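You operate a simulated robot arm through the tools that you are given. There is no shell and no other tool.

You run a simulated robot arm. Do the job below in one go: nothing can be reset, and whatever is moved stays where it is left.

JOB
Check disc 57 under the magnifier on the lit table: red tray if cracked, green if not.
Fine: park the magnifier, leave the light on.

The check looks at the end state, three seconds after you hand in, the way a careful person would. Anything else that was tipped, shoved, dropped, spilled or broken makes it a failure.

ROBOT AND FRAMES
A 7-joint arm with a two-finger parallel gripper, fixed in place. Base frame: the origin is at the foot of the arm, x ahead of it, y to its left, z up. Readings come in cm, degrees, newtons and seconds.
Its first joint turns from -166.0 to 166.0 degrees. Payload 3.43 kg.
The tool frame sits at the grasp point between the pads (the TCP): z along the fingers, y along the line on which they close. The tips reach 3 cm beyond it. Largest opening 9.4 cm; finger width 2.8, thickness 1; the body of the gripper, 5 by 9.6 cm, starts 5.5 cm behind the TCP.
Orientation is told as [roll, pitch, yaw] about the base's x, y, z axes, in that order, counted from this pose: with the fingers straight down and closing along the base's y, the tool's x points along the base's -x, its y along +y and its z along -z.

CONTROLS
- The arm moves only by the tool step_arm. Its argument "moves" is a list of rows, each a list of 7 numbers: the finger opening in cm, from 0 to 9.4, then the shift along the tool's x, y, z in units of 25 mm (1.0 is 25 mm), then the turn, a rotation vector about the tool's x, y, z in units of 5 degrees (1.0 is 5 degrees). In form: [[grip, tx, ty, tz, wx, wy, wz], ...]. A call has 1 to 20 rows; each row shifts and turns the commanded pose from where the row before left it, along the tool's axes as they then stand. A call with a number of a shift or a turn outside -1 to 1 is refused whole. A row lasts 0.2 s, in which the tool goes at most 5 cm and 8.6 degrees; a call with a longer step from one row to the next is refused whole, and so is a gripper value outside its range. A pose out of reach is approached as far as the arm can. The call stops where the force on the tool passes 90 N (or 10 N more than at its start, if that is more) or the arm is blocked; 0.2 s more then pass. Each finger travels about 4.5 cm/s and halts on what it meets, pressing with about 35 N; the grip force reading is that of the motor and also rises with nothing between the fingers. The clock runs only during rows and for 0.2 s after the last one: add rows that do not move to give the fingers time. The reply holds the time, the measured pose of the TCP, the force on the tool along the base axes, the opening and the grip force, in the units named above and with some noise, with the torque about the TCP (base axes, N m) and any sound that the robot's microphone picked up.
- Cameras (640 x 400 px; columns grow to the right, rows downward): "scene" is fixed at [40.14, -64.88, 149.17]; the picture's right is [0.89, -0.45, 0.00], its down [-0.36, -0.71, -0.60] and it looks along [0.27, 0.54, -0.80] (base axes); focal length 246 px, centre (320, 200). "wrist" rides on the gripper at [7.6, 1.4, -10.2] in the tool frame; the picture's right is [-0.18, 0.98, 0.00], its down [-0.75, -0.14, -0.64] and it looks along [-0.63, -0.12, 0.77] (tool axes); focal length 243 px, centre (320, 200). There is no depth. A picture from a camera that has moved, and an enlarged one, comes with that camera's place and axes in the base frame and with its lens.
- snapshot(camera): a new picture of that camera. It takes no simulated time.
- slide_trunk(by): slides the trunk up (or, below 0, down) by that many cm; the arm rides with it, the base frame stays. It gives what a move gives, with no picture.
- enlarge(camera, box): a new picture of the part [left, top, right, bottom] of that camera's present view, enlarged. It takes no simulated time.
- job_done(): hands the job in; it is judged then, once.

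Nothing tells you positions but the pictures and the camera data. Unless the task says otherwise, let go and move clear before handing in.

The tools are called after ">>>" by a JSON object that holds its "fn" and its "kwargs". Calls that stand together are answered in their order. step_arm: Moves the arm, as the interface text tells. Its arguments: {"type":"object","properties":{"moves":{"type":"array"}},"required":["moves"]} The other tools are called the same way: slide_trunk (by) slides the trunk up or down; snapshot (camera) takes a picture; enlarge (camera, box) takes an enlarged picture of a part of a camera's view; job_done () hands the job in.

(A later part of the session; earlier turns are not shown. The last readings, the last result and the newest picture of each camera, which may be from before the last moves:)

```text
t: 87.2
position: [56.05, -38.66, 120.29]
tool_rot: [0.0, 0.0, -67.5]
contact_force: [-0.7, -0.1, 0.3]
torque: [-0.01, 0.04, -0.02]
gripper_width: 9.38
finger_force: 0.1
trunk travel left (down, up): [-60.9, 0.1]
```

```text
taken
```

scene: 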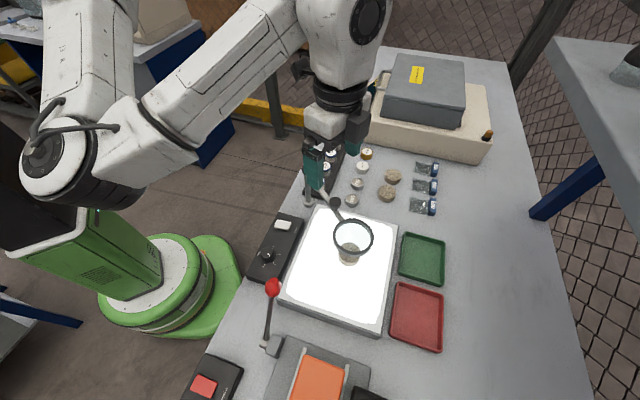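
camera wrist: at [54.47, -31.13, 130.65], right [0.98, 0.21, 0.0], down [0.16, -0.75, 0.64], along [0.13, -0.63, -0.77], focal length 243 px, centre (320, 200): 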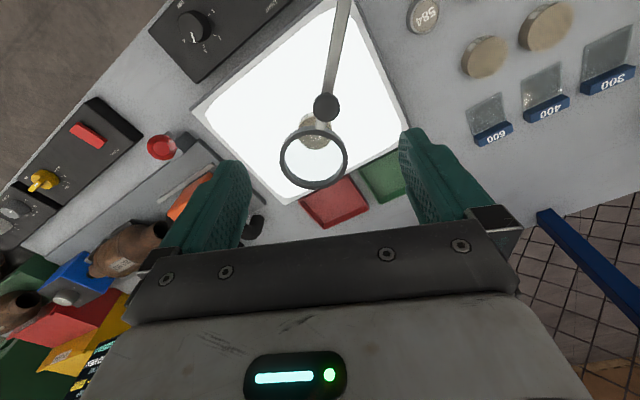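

>>> {"fn": "step_arm", "kwargs": {"moves": [[9.4, -0.822, -0.175, 0, 0, 0, 0], [9.4, -0.822, -0.175, 0, 0, 0, 0], [9.4, -0.822, -0.175, 0, 0, 0, 0], [9.4, -0.822, -0.175, 0, 0, 0, 0], [9.4, -0.822, -0.175, 0, 0, 0, 0], [9.4, -0.822, -0.175, 0, 0, 0, 0], [9.4, 0, 0, 0, 0, 0, 0], [9.4, 0, 0, 0, 0, 0, 0]]}}

>>> {"fn": "snapshot", "kwargs": {"camera": "wrist"}}

>>> {"fn": "enlarge", "kwargs": {"camera": "wrist", "box": [272, 0, 368, 80]}}

>>> {"fn": "enlarge", "kwargs": {"camera": "scene", "box": [325, 210, 389, 274]}}

```text
t: 89.0
position: [58.46, -51.18, 120.2]
tool_rot: [0.0, 0.0, -67.6]
contact_force: [-0.3, 0.5, -0.2]
torque: [0.01, -0.01, 0.0]
gripper_width: 9.38
finger_force: 0.1
trunk travel left (down, up): [-60.9, 0.1]
```

```text
taken
camera wrist: at [56.87, -43.51, 130.55], right [0.98, 0.21, 0.0], down [0.16, -0.75, 0.64], along [0.13, -0.63, -0.77], focal length 243 px, centre (320, 200)
```

wrist: 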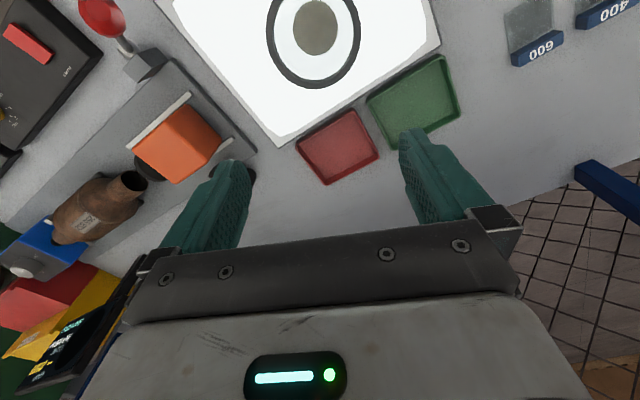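

```text
5.00 times, centred on (320, 40) of wrist
camera zoom: at [56.87, -43.51, 130.55], right [0.98, 0.21, 0.0], down [0.16, -0.75, 0.64], along [0.13, -0.63, -0.77], focal length 1213 px, centre (320, 1000)
```

zoom: 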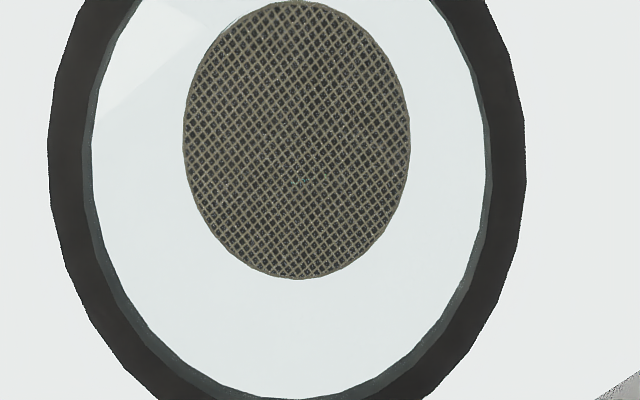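

```text
6.25 times, centred on (357, 242) of scene
camera zoom: at [40.14, -64.88, 149.17], right [0.89, -0.45, 0.0], down [-0.36, -0.71, -0.6], along [0.27, 0.54, -0.8], focal length 1535 px, centre (89, -62)
```

zoom: 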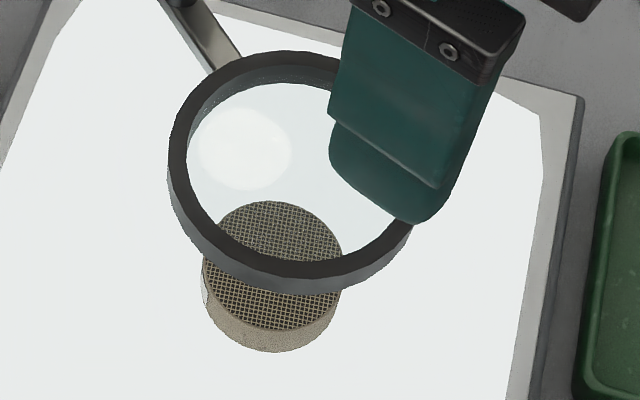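

The disc is centred through the lens. I'll zoom in tightly to look for a crack.

>>> {"fn": "enlarge", "kwargs": {"camera": "wrist", "box": [288, 0, 344, 35]}}

>>> {"fn": "enlarge", "kwargs": {"camera": "wrist", "box": [290, 0, 318, 28]}}

>>> {"fn": "enlarge", "kwargs": {"camera": "wrist", "box": [314, 20, 342, 58]}}

>>> {"fn": "enlarge", "kwargs": {"camera": "wrist", "box": [290, 25, 322, 58]}}

>>> {"fn": "enlarge", "kwargs": {"camera": "wrist", "box": [312, 0, 342, 28]}}

```text
11.43 times, centred on (316, 18) of wrist
camera zoom: at [56.87, -43.51, 130.55], right [0.98, 0.21, 0.0], down [0.16, -0.75, 0.64], along [0.13, -0.63, -0.77], focal length 2773 px, centre (366, 2286)
```

zoom: 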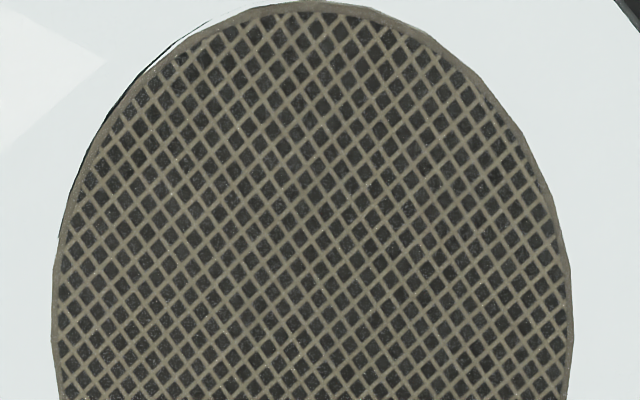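

```text
14.29 times, centred on (304, 14) of wrist
camera zoom: at [56.87, -43.51, 130.55], right [0.98, 0.21, 0.0], down [0.16, -0.75, 0.64], along [0.13, -0.63, -0.77], focal length 3466 px, centre (549, 2857)
```

zoom: 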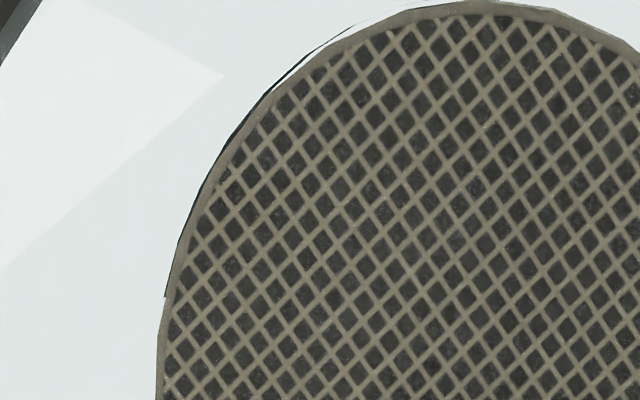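

```text
10.53 times, centred on (328, 39) of wrist
camera zoom: at [56.87, -43.51, 130.55], right [0.98, 0.21, 0.0], down [0.16, -0.75, 0.64], along [0.13, -0.63, -0.77], focal length 2554 px, centre (236, 1895)
```

zoom: 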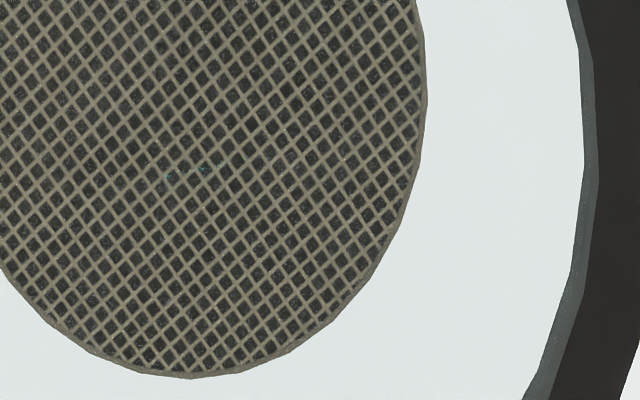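

```text
12.12 times, centred on (306, 42) of wrist
camera zoom: at [56.87, -43.51, 130.55], right [0.98, 0.21, 0.0], down [0.16, -0.75, 0.64], along [0.13, -0.63, -0.77], focal length 2941 px, centre (490, 2121)
```

zoom: 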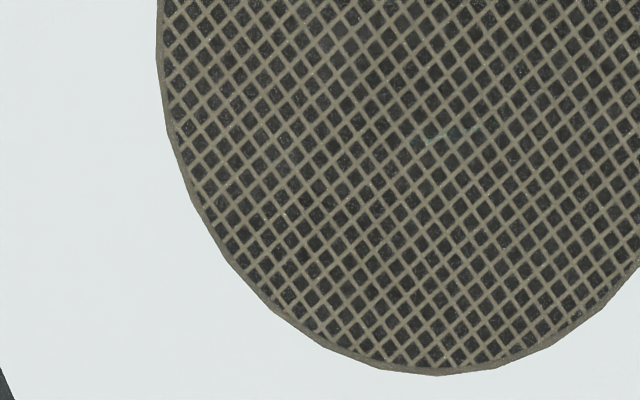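

```text
14.29 times, centred on (327, 14) of wrist
camera zoom: at [56.87, -43.51, 130.55], right [0.98, 0.21, 0.0], down [0.16, -0.75, 0.64], along [0.13, -0.63, -0.77], focal length 3466 px, centre (220, 2857)
```

zoom: 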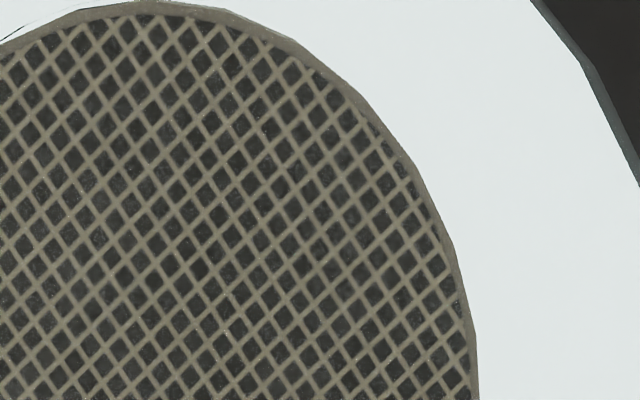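

I see no crack so far. I'll lower the camera for a sharper, complete view and inspect the whole face again in tiles.

>>> {"fn": "step_arm", "kwargs": {"moves": [[9.4, 0, 0, 0.7, 0, 0, 0], [9.4, 0, 0, 0.7, 0, 0, 0], [9.4, 0, 0, 0.7, 0, 0, 0], [9.4, 0, 0, 0.6, 0, 0, 0], [9.4, 0, 0, 0, 0, 0, 0], [9.4, 0, 0, 0, 0, 0, 0]]}}

>>> {"fn": "snapshot", "kwargs": {"camera": "wrist"}}

>>> {"fn": "enlarge", "kwargs": {"camera": "wrist", "box": [272, 0, 368, 80]}}

```text
t: 90.4
position: [58.39, -51.2, 113.41]
tool_rot: [0.1, 0.0, -67.5]
contact_force: [-0.3, 0.4, 0.2]
torque: [0.0, 0.01, 0.02]
gripper_width: 9.41
finger_force: 0.0
trunk travel left (down, up): [-60.9, 0.1]
```

```text
taken
camera wrist: at [56.83, -43.57, 123.78], right [0.98, 0.21, 0.0], down [0.16, -0.75, 0.64], along [0.13, -0.63, -0.77], focal length 243 px, centre (320, 200)
```

wrist: 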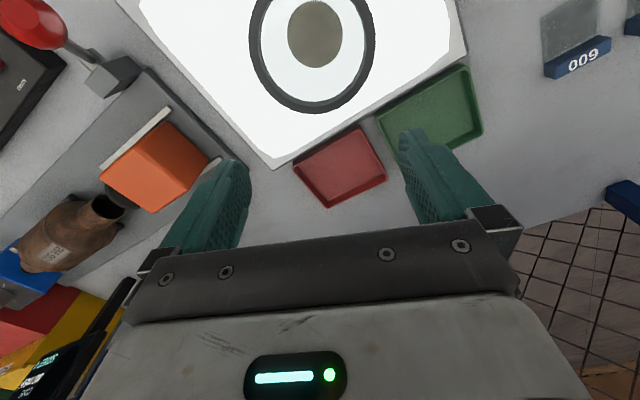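

```text
5.00 times, centred on (320, 40) of wrist
camera zoom: at [56.83, -43.57, 123.78], right [0.98, 0.21, 0.0], down [0.16, -0.75, 0.64], along [0.13, -0.63, -0.77], focal length 1213 px, centre (320, 1000)
```

zoom: 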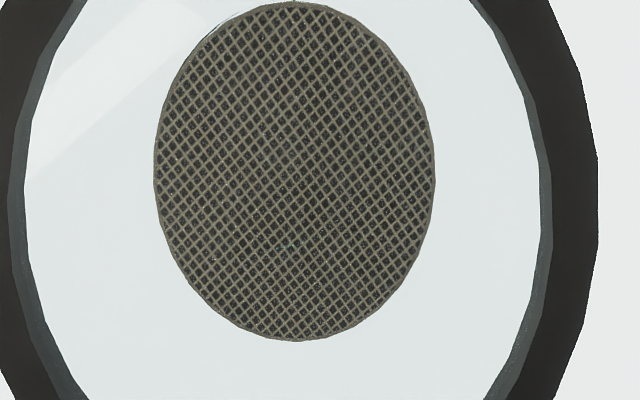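

>>> {"fn": "enlarge", "kwargs": {"camera": "wrist", "box": [286, 0, 318, 20]}}

>>> {"fn": "enlarge", "kwargs": {"camera": "wrist", "box": [312, 0, 344, 20]}}

>>> {"fn": "enlarge", "kwargs": {"camera": "wrist", "box": [286, 18, 318, 38]}}

>>> {"fn": "enlarge", "kwargs": {"camera": "wrist", "box": [312, 18, 344, 38]}}

>>> {"fn": "enlarge", "kwargs": {"camera": "wrist", "box": [286, 36, 318, 70]}}

>>> {"fn": "enlarge", "kwargs": {"camera": "wrist", "box": [312, 36, 344, 70]}}

```text
16.00 times, centred on (302, 10) of wrist
camera zoom: at [56.83, -43.57, 123.78], right [0.98, 0.21, 0.0], down [0.16, -0.75, 0.64], along [0.13, -0.63, -0.77], focal length 3882 px, centre (608, 3240)
```

zoom: 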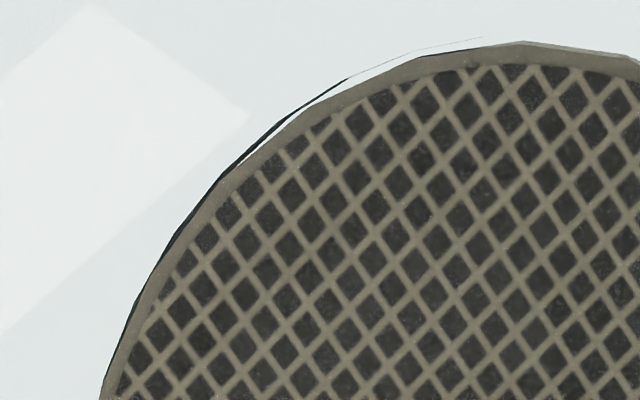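

```text
16.00 times, centred on (328, 10) of wrist
camera zoom: at [56.83, -43.57, 123.78], right [0.98, 0.21, 0.0], down [0.16, -0.75, 0.64], along [0.13, -0.63, -0.77], focal length 3882 px, centre (192, 3240)
```

zoom: 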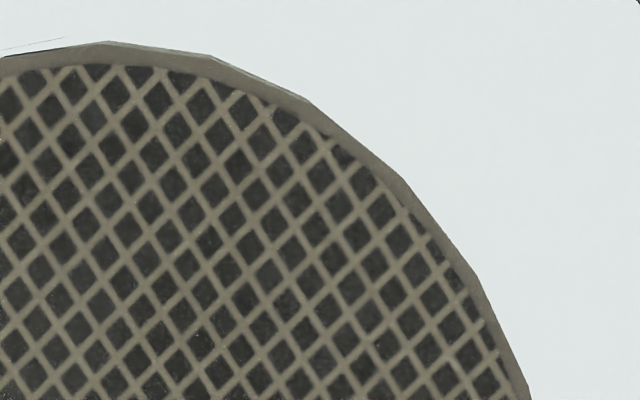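

```text
16.00 times, centred on (302, 28) of wrist
camera zoom: at [56.83, -43.57, 123.78], right [0.98, 0.21, 0.0], down [0.16, -0.75, 0.64], along [0.13, -0.63, -0.77], focal length 3882 px, centre (608, 2952)
```

zoom: 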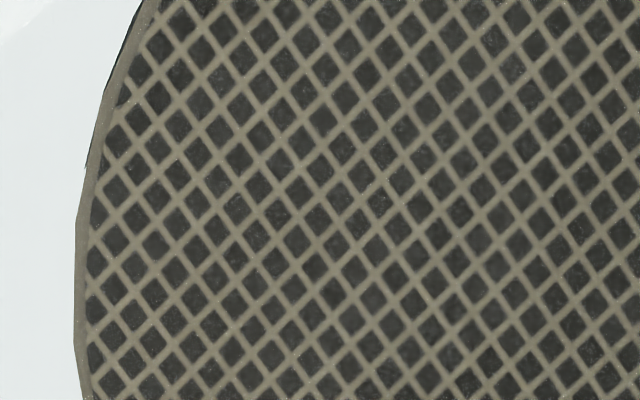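

```text
16.00 times, centred on (328, 28) of wrist
camera zoom: at [56.83, -43.57, 123.78], right [0.98, 0.21, 0.0], down [0.16, -0.75, 0.64], along [0.13, -0.63, -0.77], focal length 3882 px, centre (192, 2952)
```

zoom: 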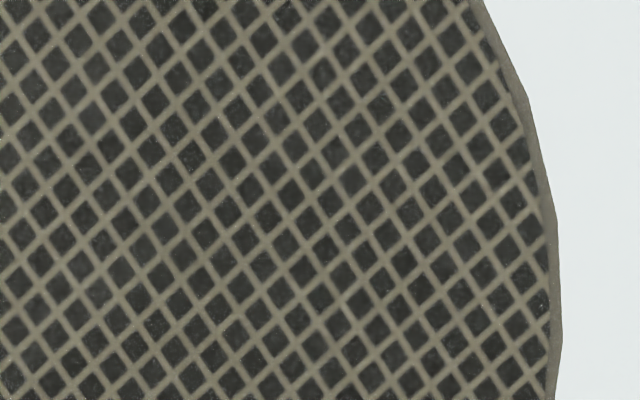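

```text
11.76 times, centred on (302, 53) of wrist
camera zoom: at [56.83, -43.57, 123.78], right [0.98, 0.21, 0.0], down [0.16, -0.75, 0.64], along [0.13, -0.63, -0.77], focal length 2854 px, centre (532, 1929)
```

zoom: 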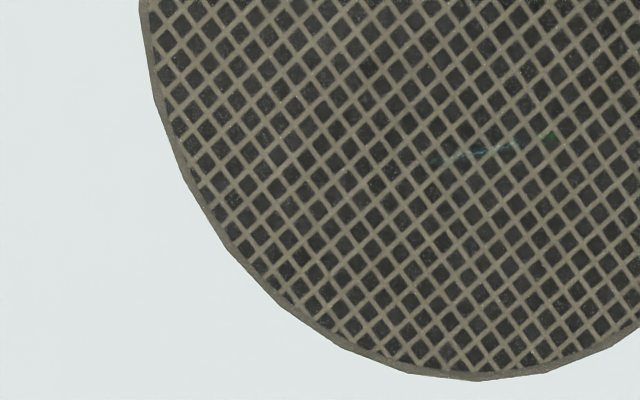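

```text
11.76 times, centred on (328, 53) of wrist
camera zoom: at [56.83, -43.57, 123.78], right [0.98, 0.21, 0.0], down [0.16, -0.75, 0.64], along [0.13, -0.63, -0.77], focal length 2854 px, centre (226, 1929)
```

zoom: 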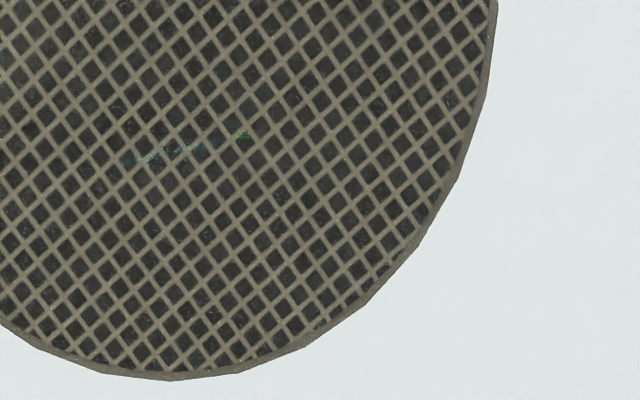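

Under the lens with the backlight, the grid is unbroken from this angle. The faint teal mark is my gripper's LED reflected in the glass. I'll tilt the camera to look exactly straight down, so any light coming through a crack couldn't be missed.

>>> {"fn": "step_arm", "kwargs": {"moves": [[9.4, 0.45, -0.46, 0, 0, 0, 0], [9.4, 0, 0, 0, 0, 1, 0], [9.4, 0, 0, 0, 0, 1, 0], [9.4, 0, 0, 0, 0, 1, 0], [9.4, 0, 0, 0, 0, 1, 0], [9.4, 0, 0, 0, 0, 0, 0], [9.4, 0, 0, 0, 0, 0, 0]]}}

>>> {"fn": "snapshot", "kwargs": {"camera": "wrist"}}

>>> {"fn": "enlarge", "kwargs": {"camera": "wrist", "box": [272, 72, 368, 152]}}

>>> {"fn": "snapshot", "kwargs": {"camera": "scene"}}

```text
t: 92.0
position: [56.9, -50.65, 113.4]
tool_rot: [0.0, 19.9, -67.5]
contact_force: [-0.2, -0.5, 0.1]
torque: [0.03, 0.01, 0.01]
gripper_width: 9.42
finger_force: 0.0
trunk travel left (down, up): [-60.9, 0.1]
```

```text
taken
camera wrist: at [56.89, -46.71, 125.75], right [0.97, 0.22, -0.06], down [0.22, -0.91, 0.35], along [0.02, -0.35, -0.94], focal length 243 px, centre (320, 200)
```

wrist: 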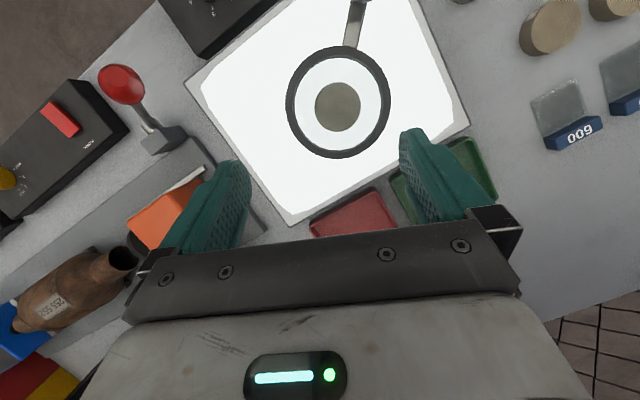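

```text
5.00 times, centred on (320, 112) of wrist
camera zoom: at [56.89, -46.71, 125.75], right [0.97, 0.22, -0.06], down [0.22, -0.91, 0.35], along [0.02, -0.35, -0.94], focal length 1213 px, centre (320, 640)
```

zoom: 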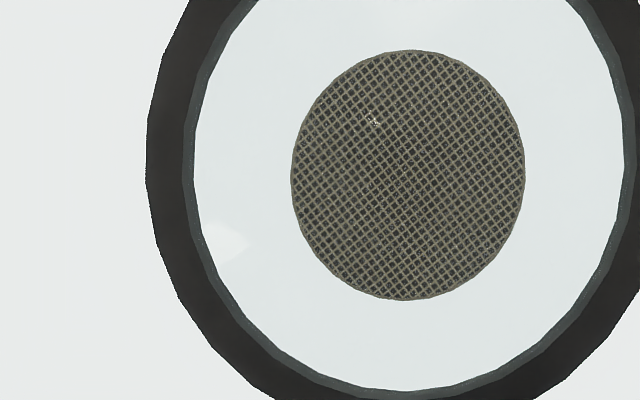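

```text
taken
```

scene: 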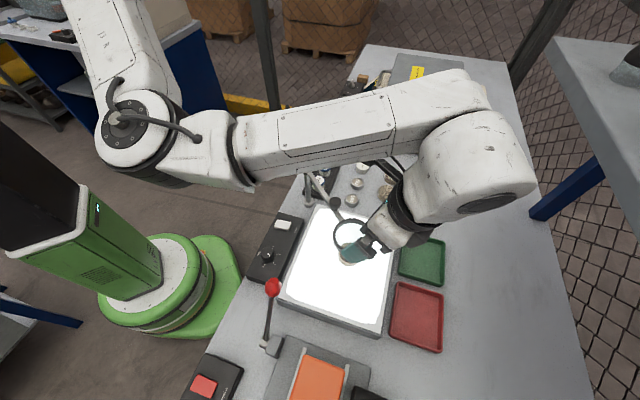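

Looking straight down, I see a small bright mark on the disc, so I'll zoom in on it.

>>> {"fn": "enlarge", "kwargs": {"camera": "wrist", "box": [312, 80, 344, 104]}}

>>> {"fn": "enlarge", "kwargs": {"camera": "wrist", "box": [310, 78, 366, 134]}}

>>> {"fn": "enlarge", "kwargs": {"camera": "wrist", "box": [324, 90, 338, 100]}}

```text
16.00 times, centred on (328, 92) of wrist
camera zoom: at [56.89, -46.71, 125.75], right [0.97, 0.22, -0.06], down [0.22, -0.91, 0.35], along [0.02, -0.35, -0.94], focal length 3882 px, centre (192, 1928)
```

zoom: 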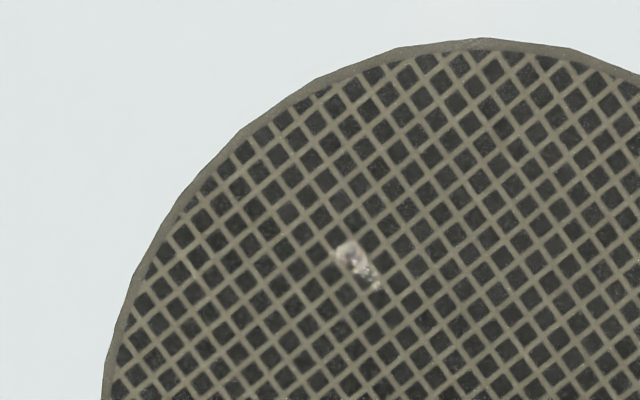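

```text
7.14 times, centred on (338, 106) of wrist
camera zoom: at [56.89, -46.71, 125.75], right [0.97, 0.22, -0.06], down [0.22, -0.91, 0.35], along [0.02, -0.35, -0.94], focal length 1733 px, centre (191, 871)
```

zoom: 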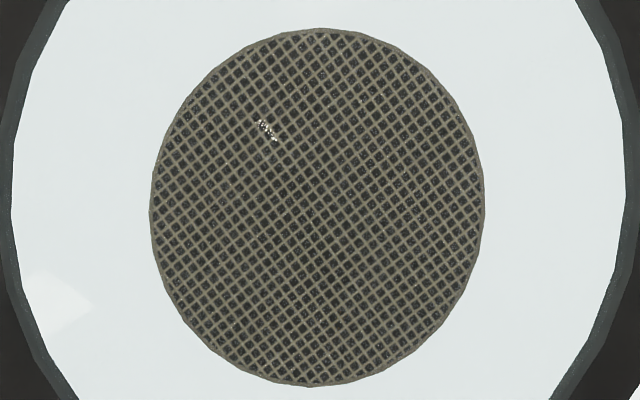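

```text
16.00 times, centred on (331, 95) of wrist
camera zoom: at [56.89, -46.71, 125.75], right [0.97, 0.22, -0.06], down [0.22, -0.91, 0.35], along [0.02, -0.35, -0.94], focal length 3882 px, centre (144, 1880)
```

zoom: 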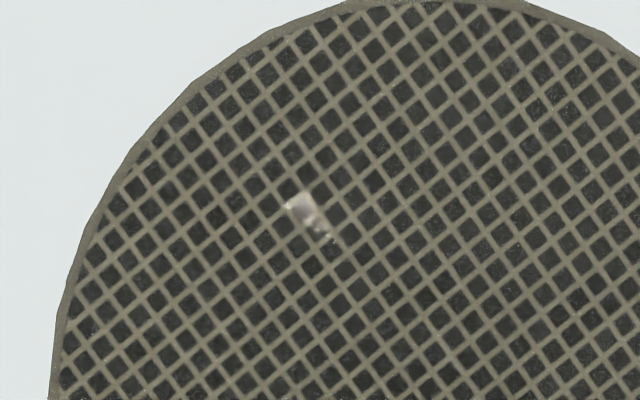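

The bright fleck changes shape between renders, which suggests a lamp reflection in the lens glass. I'll shift the camera a little to see whether it stays on the disc.

>>> {"fn": "step_arm", "kwargs": {"moves": [[9.4, 0, 0.5, 0, 0, 0, 0], [9.4, 0, 0, 0, 0, 0, 0], [9.4, 0, 0, 0, 0, 0, 0]]}}

>>> {"fn": "enlarge", "kwargs": {"camera": "wrist", "box": [290, 70, 354, 134]}}

>>> {"fn": "step_arm", "kwargs": {"moves": [[9.4, 0.5, -0.2, 0, 0, 0, 0], [9.4, 0, 0, 0, 0, 0, 0], [9.4, 0, 0, 0, 0, 0, 0]]}}

>>> {"fn": "snapshot", "kwargs": {"camera": "wrist"}}

>>> {"fn": "enlarge", "kwargs": {"camera": "wrist", "box": [290, 70, 370, 150]}}

```text
t: 92.8
position: [58.1, -50.35, 113.44]
tool_rot: [0.0, 20.0, -67.5]
contact_force: [-0.1, 1.1, 0.5]
torque: [-0.01, 0.04, -0.02]
gripper_width: 9.41
finger_force: 0.0
trunk travel left (down, up): [-60.9, 0.1]
```

```text
6.25 times, centred on (322, 102) of wrist
camera zoom: at [58.03, -46.34, 125.78], right [0.97, 0.22, -0.06], down [0.22, -0.91, 0.35], along [0.02, -0.35, -0.94], focal length 1516 px, centre (308, 812)
```

zoom: 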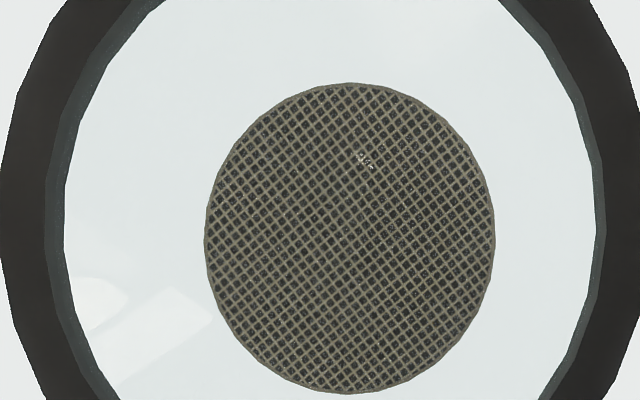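

```text
t: 93.6
position: [57.14, -49.24, 113.9]
tool_rot: [0.1, 20.1, -67.5]
contact_force: [-0.6, 0.7, 0.0]
torque: [0.01, -0.03, 0.01]
gripper_width: 9.42
finger_force: 0.1
trunk travel left (down, up): [-60.9, 0.1]
```

```text
taken
camera wrist: at [57.1, -45.37, 126.3], right [0.97, 0.22, -0.06], down [0.22, -0.91, 0.35], along [0.02, -0.35, -0.94], focal length 243 px, centre (320, 200)
```

wrist: 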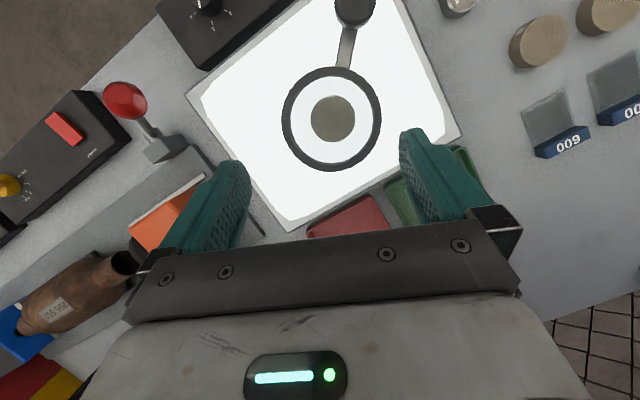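

```text
5.00 times, centred on (330, 110) of wrist
camera zoom: at [57.1, -45.37, 126.3], right [0.97, 0.22, -0.06], down [0.22, -0.91, 0.35], along [0.02, -0.35, -0.94], focal length 1213 px, centre (270, 650)
```

zoom: 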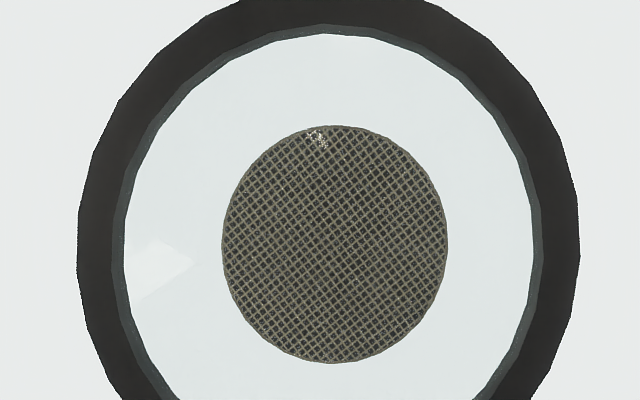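

The fleck moved across the disc as the camera moved, so it's only a reflection. I'll do one final systematic pass over the face from straight above for hairlines.

>>> {"fn": "enlarge", "kwargs": {"camera": "wrist", "box": [308, 92, 340, 112]}}

>>> {"fn": "enlarge", "kwargs": {"camera": "wrist", "box": [328, 92, 360, 112]}}

>>> {"fn": "enlarge", "kwargs": {"camera": "wrist", "box": [308, 108, 340, 128]}}

>>> {"fn": "enlarge", "kwargs": {"camera": "wrist", "box": [328, 108, 360, 128]}}

>>> {"fn": "enlarge", "kwargs": {"camera": "wrist", "box": [308, 124, 340, 144]}}

>>> {"fn": "enlarge", "kwargs": {"camera": "wrist", "box": [328, 124, 360, 144]}}

```text
16.00 times, centred on (324, 102) of wrist
camera zoom: at [57.1, -45.37, 126.3], right [0.97, 0.22, -0.06], down [0.22, -0.91, 0.35], along [0.02, -0.35, -0.94], focal length 3882 px, centre (256, 1768)
```

zoom: 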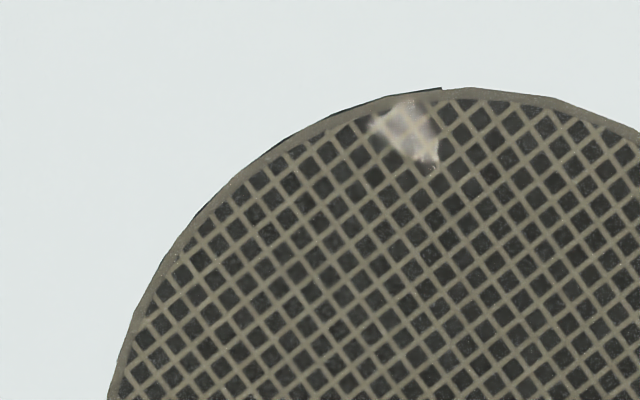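

```text
16.00 times, centred on (344, 102) of wrist
camera zoom: at [57.1, -45.37, 126.3], right [0.97, 0.22, -0.06], down [0.22, -0.91, 0.35], along [0.02, -0.35, -0.94], focal length 3882 px, centre (-64, 1768)
```

zoom: 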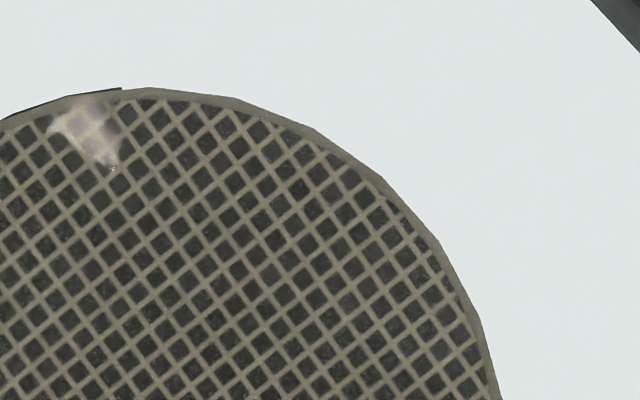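

```text
16.00 times, centred on (324, 118) of wrist
camera zoom: at [57.1, -45.37, 126.3], right [0.97, 0.22, -0.06], down [0.22, -0.91, 0.35], along [0.02, -0.35, -0.94], focal length 3882 px, centre (256, 1512)
```

zoom: 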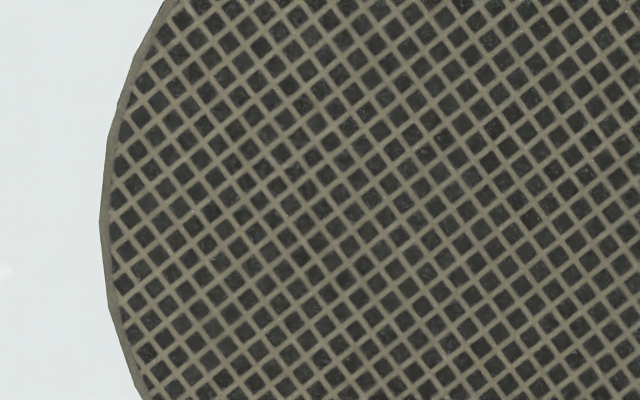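

```text
16.00 times, centred on (344, 118) of wrist
camera zoom: at [57.1, -45.37, 126.3], right [0.97, 0.22, -0.06], down [0.22, -0.91, 0.35], along [0.02, -0.35, -0.94], focal length 3882 px, centre (-64, 1512)
```

zoom: 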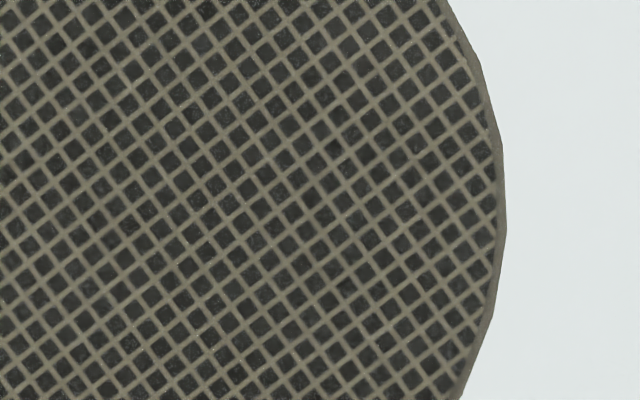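

```text
16.00 times, centred on (324, 134) of wrist
camera zoom: at [57.1, -45.37, 126.3], right [0.97, 0.22, -0.06], down [0.22, -0.91, 0.35], along [0.02, -0.35, -0.94], focal length 3882 px, centre (256, 1256)
```

zoom: 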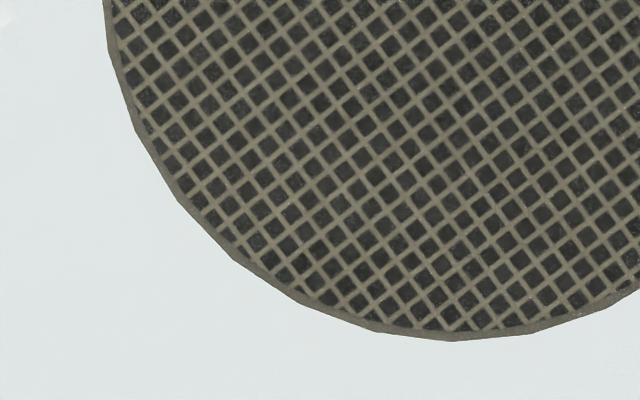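

```text
16.00 times, centred on (344, 134) of wrist
camera zoom: at [57.1, -45.37, 126.3], right [0.97, 0.22, -0.06], down [0.22, -0.91, 0.35], along [0.02, -0.35, -0.94], focal length 3882 px, centre (-64, 1256)
```

zoom: 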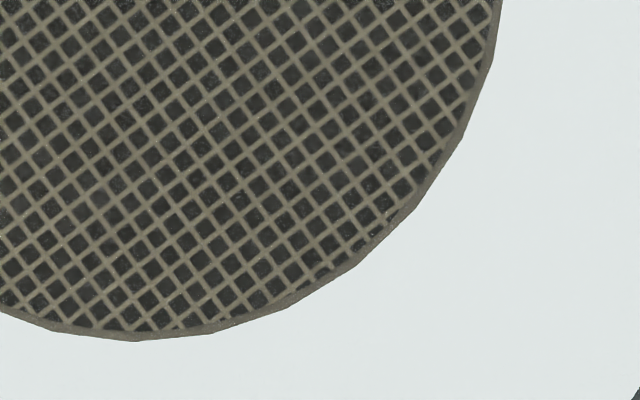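

The whole face is an unbroken grid with no crack, so disc 57 is fine and goes in the green tray. First I'll park the magnifier: level the wrist, go up, and return above the knob.

>>> {"fn": "step_arm", "kwargs": {"moves": [[9.4, 0, 0, 0, 0, -1, 0], [9.4, 0, 0, 0, 0, -1, 0], [9.4, 0, 0, 0, 0, -1, 0], [9.4, 0, 0, 0, 0, -1, 0], [8, 0, 0, -0.8, 0, 0, 0], [7, 0, 0, -0.8, 0, 0, 0], [6, 0, 0, -0.4, 0, 0, 0], [5, 0.788, 0.293, 0, 0, 0, 0], [5, 0.788, 0.293, 0, 0, 0, 0], [5, 0.788, 0.293, 0, 0, 0, 0], [5, 0.788, 0.293, 0, 0, 0, 0], [5, 0.788, 0.293, 0, 0, 0, 0], [5, 0, 0, 0, 0, 0, 0], [5, 0, 0, 0, 0, 0, 0]]}}

>>> {"fn": "snapshot", "kwargs": {"camera": "wrist"}}

>>> {"fn": "snapshot", "kwargs": {"camera": "scene"}}

```text
t: 96.6
position: [57.01, -38.72, 119.03]
tool_rot: [-0.1, 0.0, -67.5]
contact_force: [-0.5, -0.6, 0.4]
torque: [0.0, 0.0, 0.0]
gripper_width: 4.99
finger_force: 0.0
trunk travel left (down, up): [-60.9, 0.1]
```

```text
taken
camera wrist: at [55.41, -31.1, 129.32], right [0.98, 0.21, 0.0], down [0.16, -0.75, 0.64], along [0.13, -0.63, -0.77], focal length 243 px, centre (320, 200)
```

wrist: 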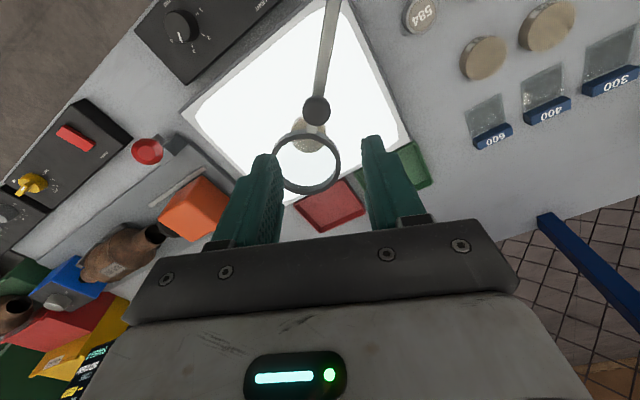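

```text
taken
```

scene: 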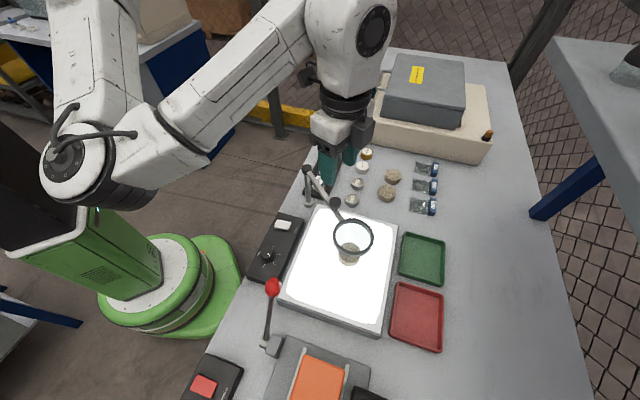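

>>> {"fn": "step_arm", "kwargs": {"moves": [[5, 0, -0.14, 0.5, 0, 0, 0], [5, 0, 0, 0.6, 0, 0, 0], [5, 0, 0, 0.6, 0, 0, 0], [5, 0, 0, 0.6, 0, 0, 0], [5, 0, 0, 0.5, 0, 0, 0], [5, 0, 0, 0, 0, 0, 0]]}}

>>> {"fn": "snapshot", "kwargs": {"camera": "wrist"}}

```text
t: 98.0
position: [56.47, -38.84, 112.16]
tool_rot: [0.0, 0.0, -67.5]
contact_force: [0.1, 0.1, 0.2]
torque: [0.0, 0.02, 0.01]
gripper_width: 5.02
finger_force: 0.1
trunk travel left (down, up): [-60.9, 0.1]
```

```text
taken
camera wrist: at [54.95, -31.14, 122.4], right [0.98, 0.21, 0.0], down [0.16, -0.75, 0.64], along [0.13, -0.63, -0.77], focal length 243 px, centre (320, 200)
```

wrist: 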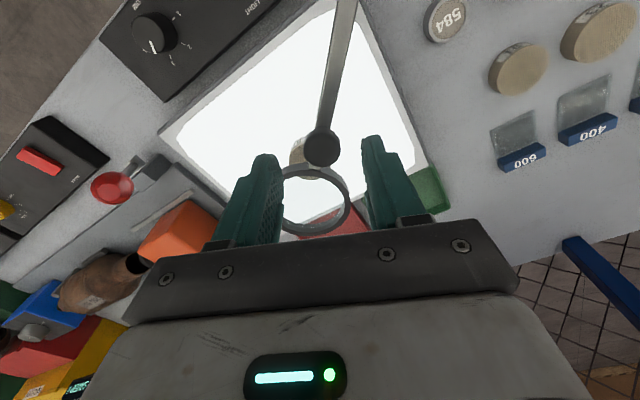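

The knob is centred. I'll lower around it, close to a loose cage, and swing back along the same arc, stopping a little short to check.

>>> {"fn": "step_arm", "kwargs": {"moves": [[5, 0, 0, 0.4, 0, 0, 0], [5, 0, 0, 0.4, 0, 0, 0], [5, 0, 0, 0.36, 0, 0, 0], [4, 0, 0, 0, 0, 0, 0], [3, 0, 0, 0, 0, 0, 0], [3, 0, 0, 0, 0, 0, 0], [3, -0.1315, 0.3374, 0, 0, 0, 0], [3, -0.1087, 0.3451, 0, 0, 0, 0], [3, -0.0858, 0.3515, 0, 0, 0, 0], [3, -0.0618, 0.3563, 0, 0, 0, 0], [3, -0.0386, 0.3598, 0, 0, 0, 0], [3, -0.0147, 0.3615, 0, 0, 0, 0], [3, 0.0096, 0.3616, 0, 0, 0, 0], [3, 0.0335, 0.3602, 0, 0, 0, 0], [3, 0, 0, 0, 0, 0, 0]]}}

>>> {"fn": "snapshot", "kwargs": {"camera": "wrist"}}

>>> {"fn": "enlarge", "kwargs": {"camera": "scene", "box": [280, 120, 440, 280]}}

```text
t: 101.2
position: [63.53, -37.14, 109.07]
tool_rot: [0.0, 0.0, -67.6]
contact_force: [0.1, -0.7, -0.4]
torque: [0.01, 0.0, 0.01]
gripper_width: 2.99
finger_force: 0.0
trunk travel left (down, up): [-60.9, 0.1]
```

```text
taken
camera wrist: at [61.95, -29.46, 119.43], right [0.98, 0.21, 0.0], down [0.16, -0.75, 0.64], along [0.13, -0.63, -0.77], focal length 243 px, centre (320, 200)
```

wrist: 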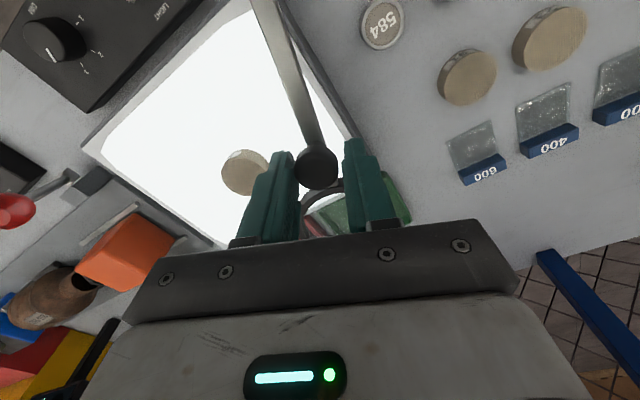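

```text
2.50 times, centred on (360, 200) of scene
camera zoom: at [40.14, -64.88, 149.17], right [0.89, -0.45, 0.0], down [-0.36, -0.71, -0.6], along [0.27, 0.54, -0.8], focal length 614 px, centre (220, 200)
```

zoom: 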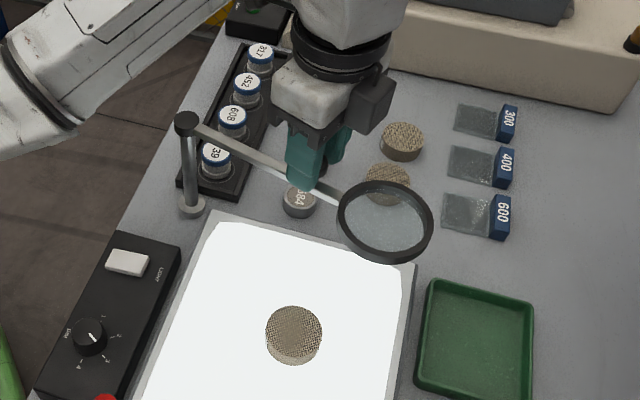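

The magnifier is coming back smoothly. I'll do the remaining arc steps to its original rest angle.

>>> {"fn": "step_arm", "kwargs": {"moves": [[3, 0.0573, 0.3571, 0, 0, 0, 0], [3, 0.0807, 0.353, 0, 0, 0, 0], [3, 0.1037, 0.3465, 0, 0, 0, 0], [3, 0.1268, 0.3387, 0, 0, 0, 0], [3, 0, 0, 0, 0, 0, 0], [3, 0, 0, 0, 0, 0, 0]]}}

>>> {"fn": "enlarge", "kwargs": {"camera": "scene", "box": [290, 120, 450, 220]}}

>>> {"fn": "snapshot", "kwargs": {"camera": "wrist"}}

```text
t: 102.6
position: [66.25, -34.98, 108.98]
tool_rot: [0.0, 0.1, -67.5]
contact_force: [-0.3, -0.2, 0.6]
torque: [0.0, 0.01, 0.0]
gripper_width: 3.01
finger_force: 0.1
trunk travel left (down, up): [-60.9, 0.1]
```

```text
4.00 times, centred on (370, 170) of scene
camera zoom: at [40.14, -64.88, 149.17], right [0.89, -0.45, 0.0], down [-0.36, -0.71, -0.6], along [0.27, 0.54, -0.8], focal length 982 px, centre (120, 320)
```

zoom: 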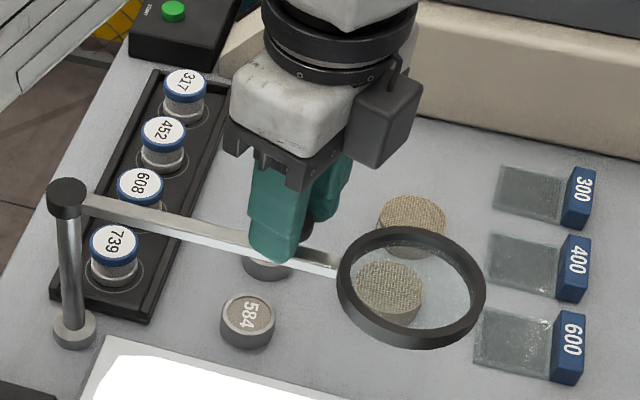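

```text
taken
camera wrist: at [64.75, -27.32, 119.41], right [0.98, 0.21, 0.0], down [0.16, -0.75, 0.64], along [0.13, -0.63, -0.77], focal length 243 px, centre (320, 200)
```

wrist: 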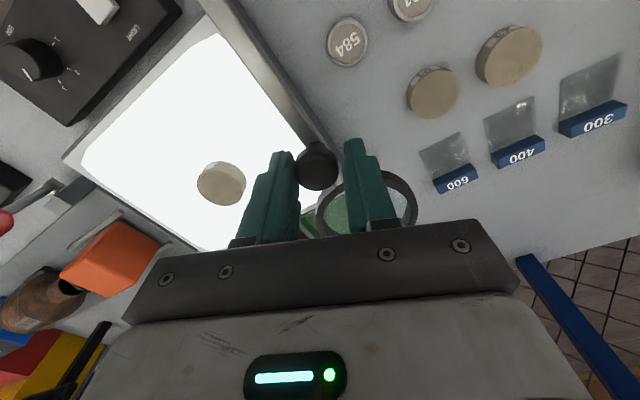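

It's within about 3 mm of its original spot. I'll nudge the last bit and compare again.

>>> {"fn": "step_arm", "kwargs": {"moves": [[3, 0.031, 0.08, 0, 0, 0, 0], [3, 0, 0, 0, 0, 0, 0], [3, 0, 0, 0, 0, 0, 0]]}}

>>> {"fn": "enlarge", "kwargs": {"camera": "scene", "box": [290, 120, 450, 220]}}

```text
t: 103.4
position: [66.37, -34.84, 109.04]
tool_rot: [-0.1, 0.0, -67.5]
contact_force: [0.3, -0.1, 0.1]
torque: [0.01, 0.02, -0.05]
gripper_width: 3.06
finger_force: 0.4
trunk travel left (down, up): [-60.9, 0.1]
```

```text
4.00 times, centred on (370, 170) of scene
camera zoom: at [40.14, -64.88, 149.17], right [0.89, -0.45, 0.0], down [-0.36, -0.71, -0.6], along [0.27, 0.54, -0.8], focal length 982 px, centre (120, 320)
```

zoom: 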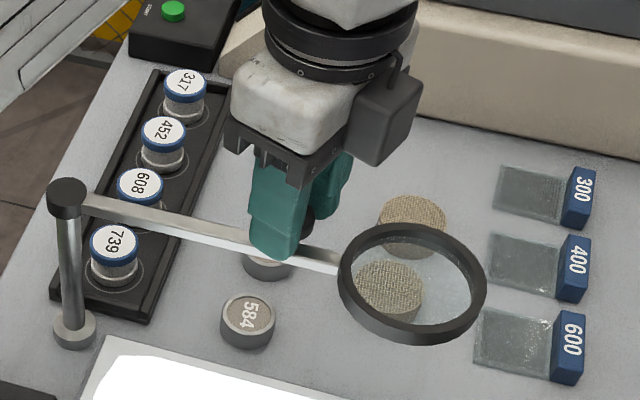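

The magnifier now matches its original parked position. I'll open, rise, and then go back for disc 57.

>>> {"fn": "step_arm", "kwargs": {"moves": [[4, 0, 0, 0, 0, 0, 0], [5, 0, 0, 0, 0, 0, 0], [5, 0, 0, 0, 0, 0, 0], [5, 0, 0, -0.4, 0, 0, 0], [5, 0, 0, -0.7, 0, 0, 0], [5, 0, 0, -0.9, 0, 0, 0], [5, 0, 0, -0.9, 0, 0, 0], [6, 0, 0, -0.9, 0, 0, 0], [7.5, 0, 0, 0, 0, 0, 0], [7.5, 0, 0, 0, 0, 0, 0]]}}

>>> {"fn": "enlarge", "kwargs": {"camera": "scene", "box": [290, 120, 450, 220]}}

>>> {"fn": "snapshot", "kwargs": {"camera": "wrist"}}

```text
t: 105.6
position: [66.49, -34.79, 118.7]
tool_rot: [0.0, 0.0, -67.6]
contact_force: [0.4, 0.1, 0.8]
torque: [0.0, 0.01, 0.0]
gripper_width: 7.47
finger_force: 0.0
trunk travel left (down, up): [-60.9, 0.1]
```

```text
4.00 times, centred on (370, 170) of scene
camera zoom: at [40.14, -64.88, 149.17], right [0.89, -0.45, 0.0], down [-0.36, -0.71, -0.6], along [0.27, 0.54, -0.8], focal length 982 px, centre (120, 320)
```

zoom: 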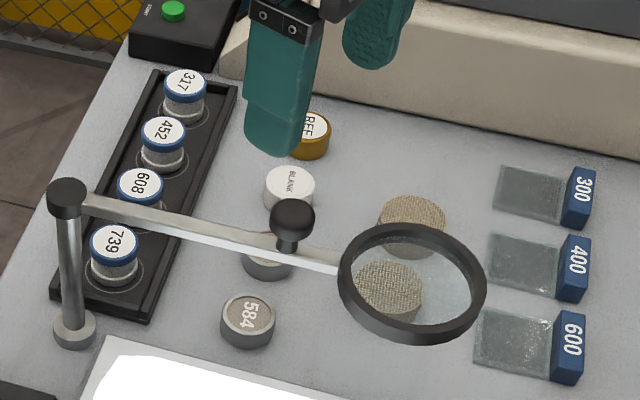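

```text
taken
camera wrist: at [64.96, -27.17, 129.03], right [0.98, 0.21, 0.0], down [0.16, -0.75, 0.64], along [0.13, -0.63, -0.77], focal length 243 px, centre (320, 200)
```

wrist: 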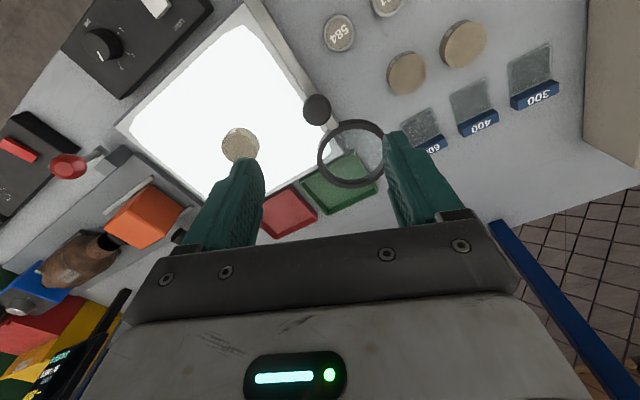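

The magnifier is parked and clear. I'll rotate the wrist back to the earlier grasp orientation, which keeps the camera away from the lens at the tray, and move above the disc.

>>> {"fn": "step_arm", "kwargs": {"moves": [[7.5, 0, 0, 0, 0, 0, -1], [7.5, 0, 0, 0, 0, 0, -1], [7.5, 0, 0, 0, 0, 0, -1], [7.5, 0, 0, 0, 0, 0, -1], [7.5, 0, 0, 0, 0, 0, -1], [7.5, 0, 0, 0, 0, 0, -1], [7.5, 0, 0, 0, 0, 0, -1], [7.5, 0, 0, 0, 0, 0, -1], [7.5, 0, 0, 0, 0, 0, -1], [7.5, 0, 0, 0, 0, 0, -1], [7.5, 0, 0, 0, 0, 0, -1], [7.5, 0, 0, 0, 0, 0, -1], [7.5, 0, 0, 0, 0, 0, -1], [7.5, 0, 0, 0, 0, 0, -1], [7.5, 0, 0, 0, 0, 0, -1], [7.5, 0, 0, 0, 0, 0, -1], [7.5, 0, 0, 0, 0, 0, -1], [7.5, 0, 0, 0, 0, 0, -1], [7.5, 0, 0, 0, 0, 0, -1], [7.5, 0, 0, 0, 0, 0, -1]]}}

>>> {"fn": "step_arm", "kwargs": {"moves": [[7.5, 0, 0, 0, 0, 0, -1], [7.5, 0, 0, 0, 0, 0, -1], [7.5, 0, 0, 0, 0, 0, -0.5], [7.5, 0.84, -0.09, 0, 0, 0, 0], [7.5, 0.84, -0.09, 0, 0, 0, 0], [7.5, 0.84, -0.09, 0, 0, 0, 0], [7.5, 0.84, -0.09, 0, 0, 0, 0], [7.5, 0.84, -0.09, 0, 0, 0, 0], [7.5, 0.84, -0.09, 0, 0, 0, 0], [7.5, 0.84, -0.09, 0, 0, 0, 0], [7.5, 0, 0, 0, 0, 0, 0], [7.5, 0, 0, 0, 0, 0, 0]]}}

>>> {"fn": "snapshot", "kwargs": {"camera": "wrist"}}

>>> {"fn": "snapshot", "kwargs": {"camera": "scene"}}

```text
t: 109.8
position: [66.48, -34.69, 118.66]
tool_rot: [0.0, 0.0, 32.6]
contact_force: [0.4, 0.2, 0.6]
torque: [0.0, -0.01, 0.03]
gripper_width: 7.51
finger_force: 0.1
trunk travel left (down, up): [-60.9, 0.1]
```

```text
t: 112.4
position: [57.19, -46.14, 118.7]
tool_rot: [0.0, 0.1, 45.0]
contact_force: [1.1, 0.7, 0.2]
torque: [0.0, -0.02, 0.0]
gripper_width: 7.48
finger_force: 0.0
trunk travel left (down, up): [-60.9, 0.1]
```

```text
taken
camera wrist: at [50.86, -50.44, 129.03], right [-0.56, 0.83, 0.0], down [0.63, 0.43, 0.64], along [0.53, 0.36, -0.77], focal length 243 px, centre (320, 200)
```

wrist: 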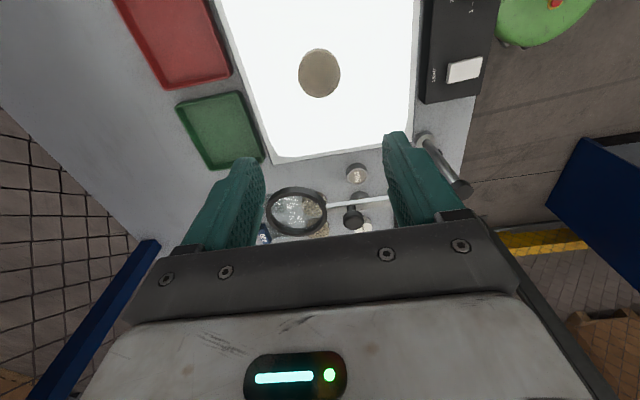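

```text
taken
```

scene: 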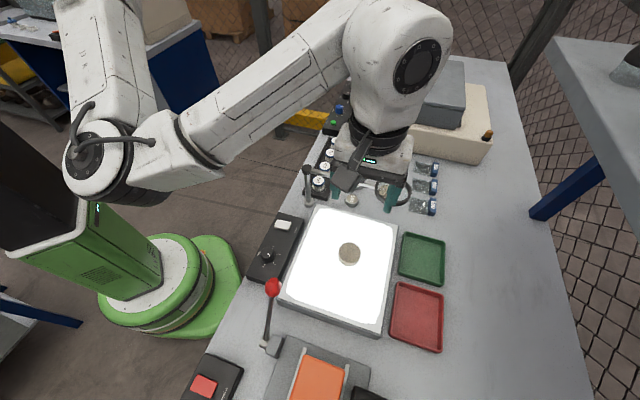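

Disc 57 is at (56.7,-46.7), just where I released it. I'll align and descend around it.

>>> {"fn": "step_arm", "kwargs": {"moves": [[7.5, 0.297, -0.02, 0.4, 0, 0, 0], [7.5, 0, 0, 0.9, 0, 0, 0], [7.5, 0, 0, 0.9, 0, 0, 0], [7.5, 0, 0, 0.9, 0, 0, 0], [7.5, 0, 0, 0.9, 0, 0, 0], [7.5, 0, 0, 0.9, 0, 0, 0], [7.5, 0, 0, 0.9, 0, 0, 0], [7.5, 0, 0, 0.9, 0, 0, 0], [7.5, 0, 0, 0.3, 0, 0, 0], [7.5, 0, 0, 0, 0, 0, 0], [7.5, 0, 0, 0, 0, 0, 0]]}}

>>> {"fn": "snapshot", "kwargs": {"camera": "wrist"}}

```text
t: 114.8
position: [56.59, -46.75, 100.92]
tool_rot: [0.0, 0.1, 45.0]
contact_force: [0.4, 0.1, -0.4]
torque: [0.01, -0.02, 0.01]
gripper_width: 7.51
finger_force: 0.1
trunk travel left (down, up): [-60.9, 0.1]
```

```text
taken
camera wrist: at [50.29, -51.13, 111.29], right [-0.56, 0.83, 0.0], down [0.63, 0.43, 0.64], along [0.53, 0.36, -0.77], focal length 243 px, centre (320, 200)
```

wrist: 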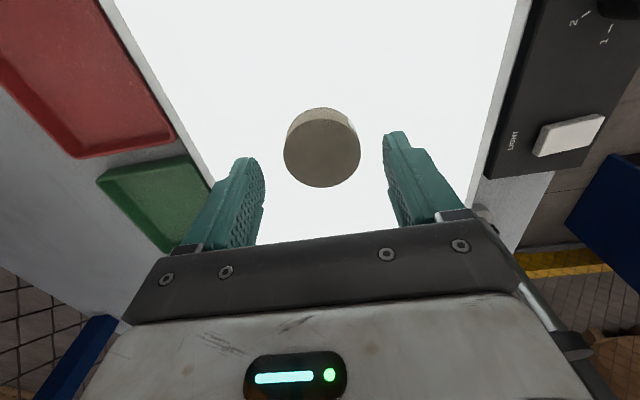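

>>> {"fn": "step_arm", "kwargs": {"moves": [[7.5, 0, 0, 0.4, 0, 0, 0], [7.5, 0, 0, 0.3, 0, 0, 0], [7.5, 0, 0, 0.24, 0, 0, 0], [7.5, 0, 0, 0, 0, 0, 0], [6.5, 0, 0, 0, 0, 0, 0], [5.7, 0, 0, 0, 0, 0, 0], [5.3, 0, 0, 0, 0, 0, 0], [5.0, 0, 0, 0, 0, 0, 0], [5.0, 0, 0, 0, 0, 0, 0]]}}

>>> {"fn": "snapshot", "kwargs": {"camera": "wrist"}}

```text
t: 116.8
position: [56.68, -46.8, 98.64]
tool_rot: [0.0, 0.0, 45.0]
contact_force: [-0.5, -0.2, -0.5]
torque: [-0.04, -0.01, -0.03]
gripper_width: 5.1
finger_force: 4.1
trunk travel left (down, up): [-60.9, 0.1]
```

```text
taken
camera wrist: at [50.24, -51.16, 108.97], right [-0.56, 0.83, 0.0], down [0.63, 0.43, 0.64], along [0.53, 0.36, -0.77], focal length 243 px, centre (320, 200)
```

wrist: 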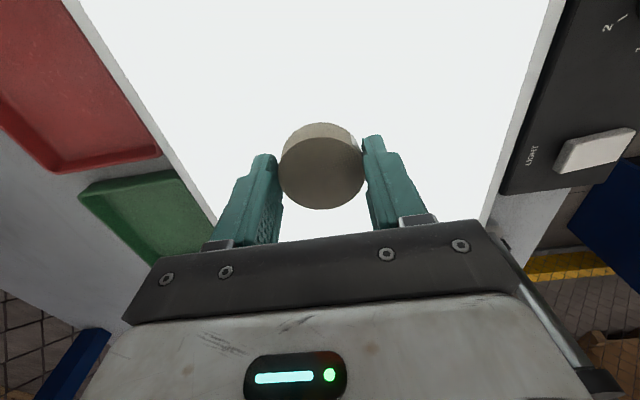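

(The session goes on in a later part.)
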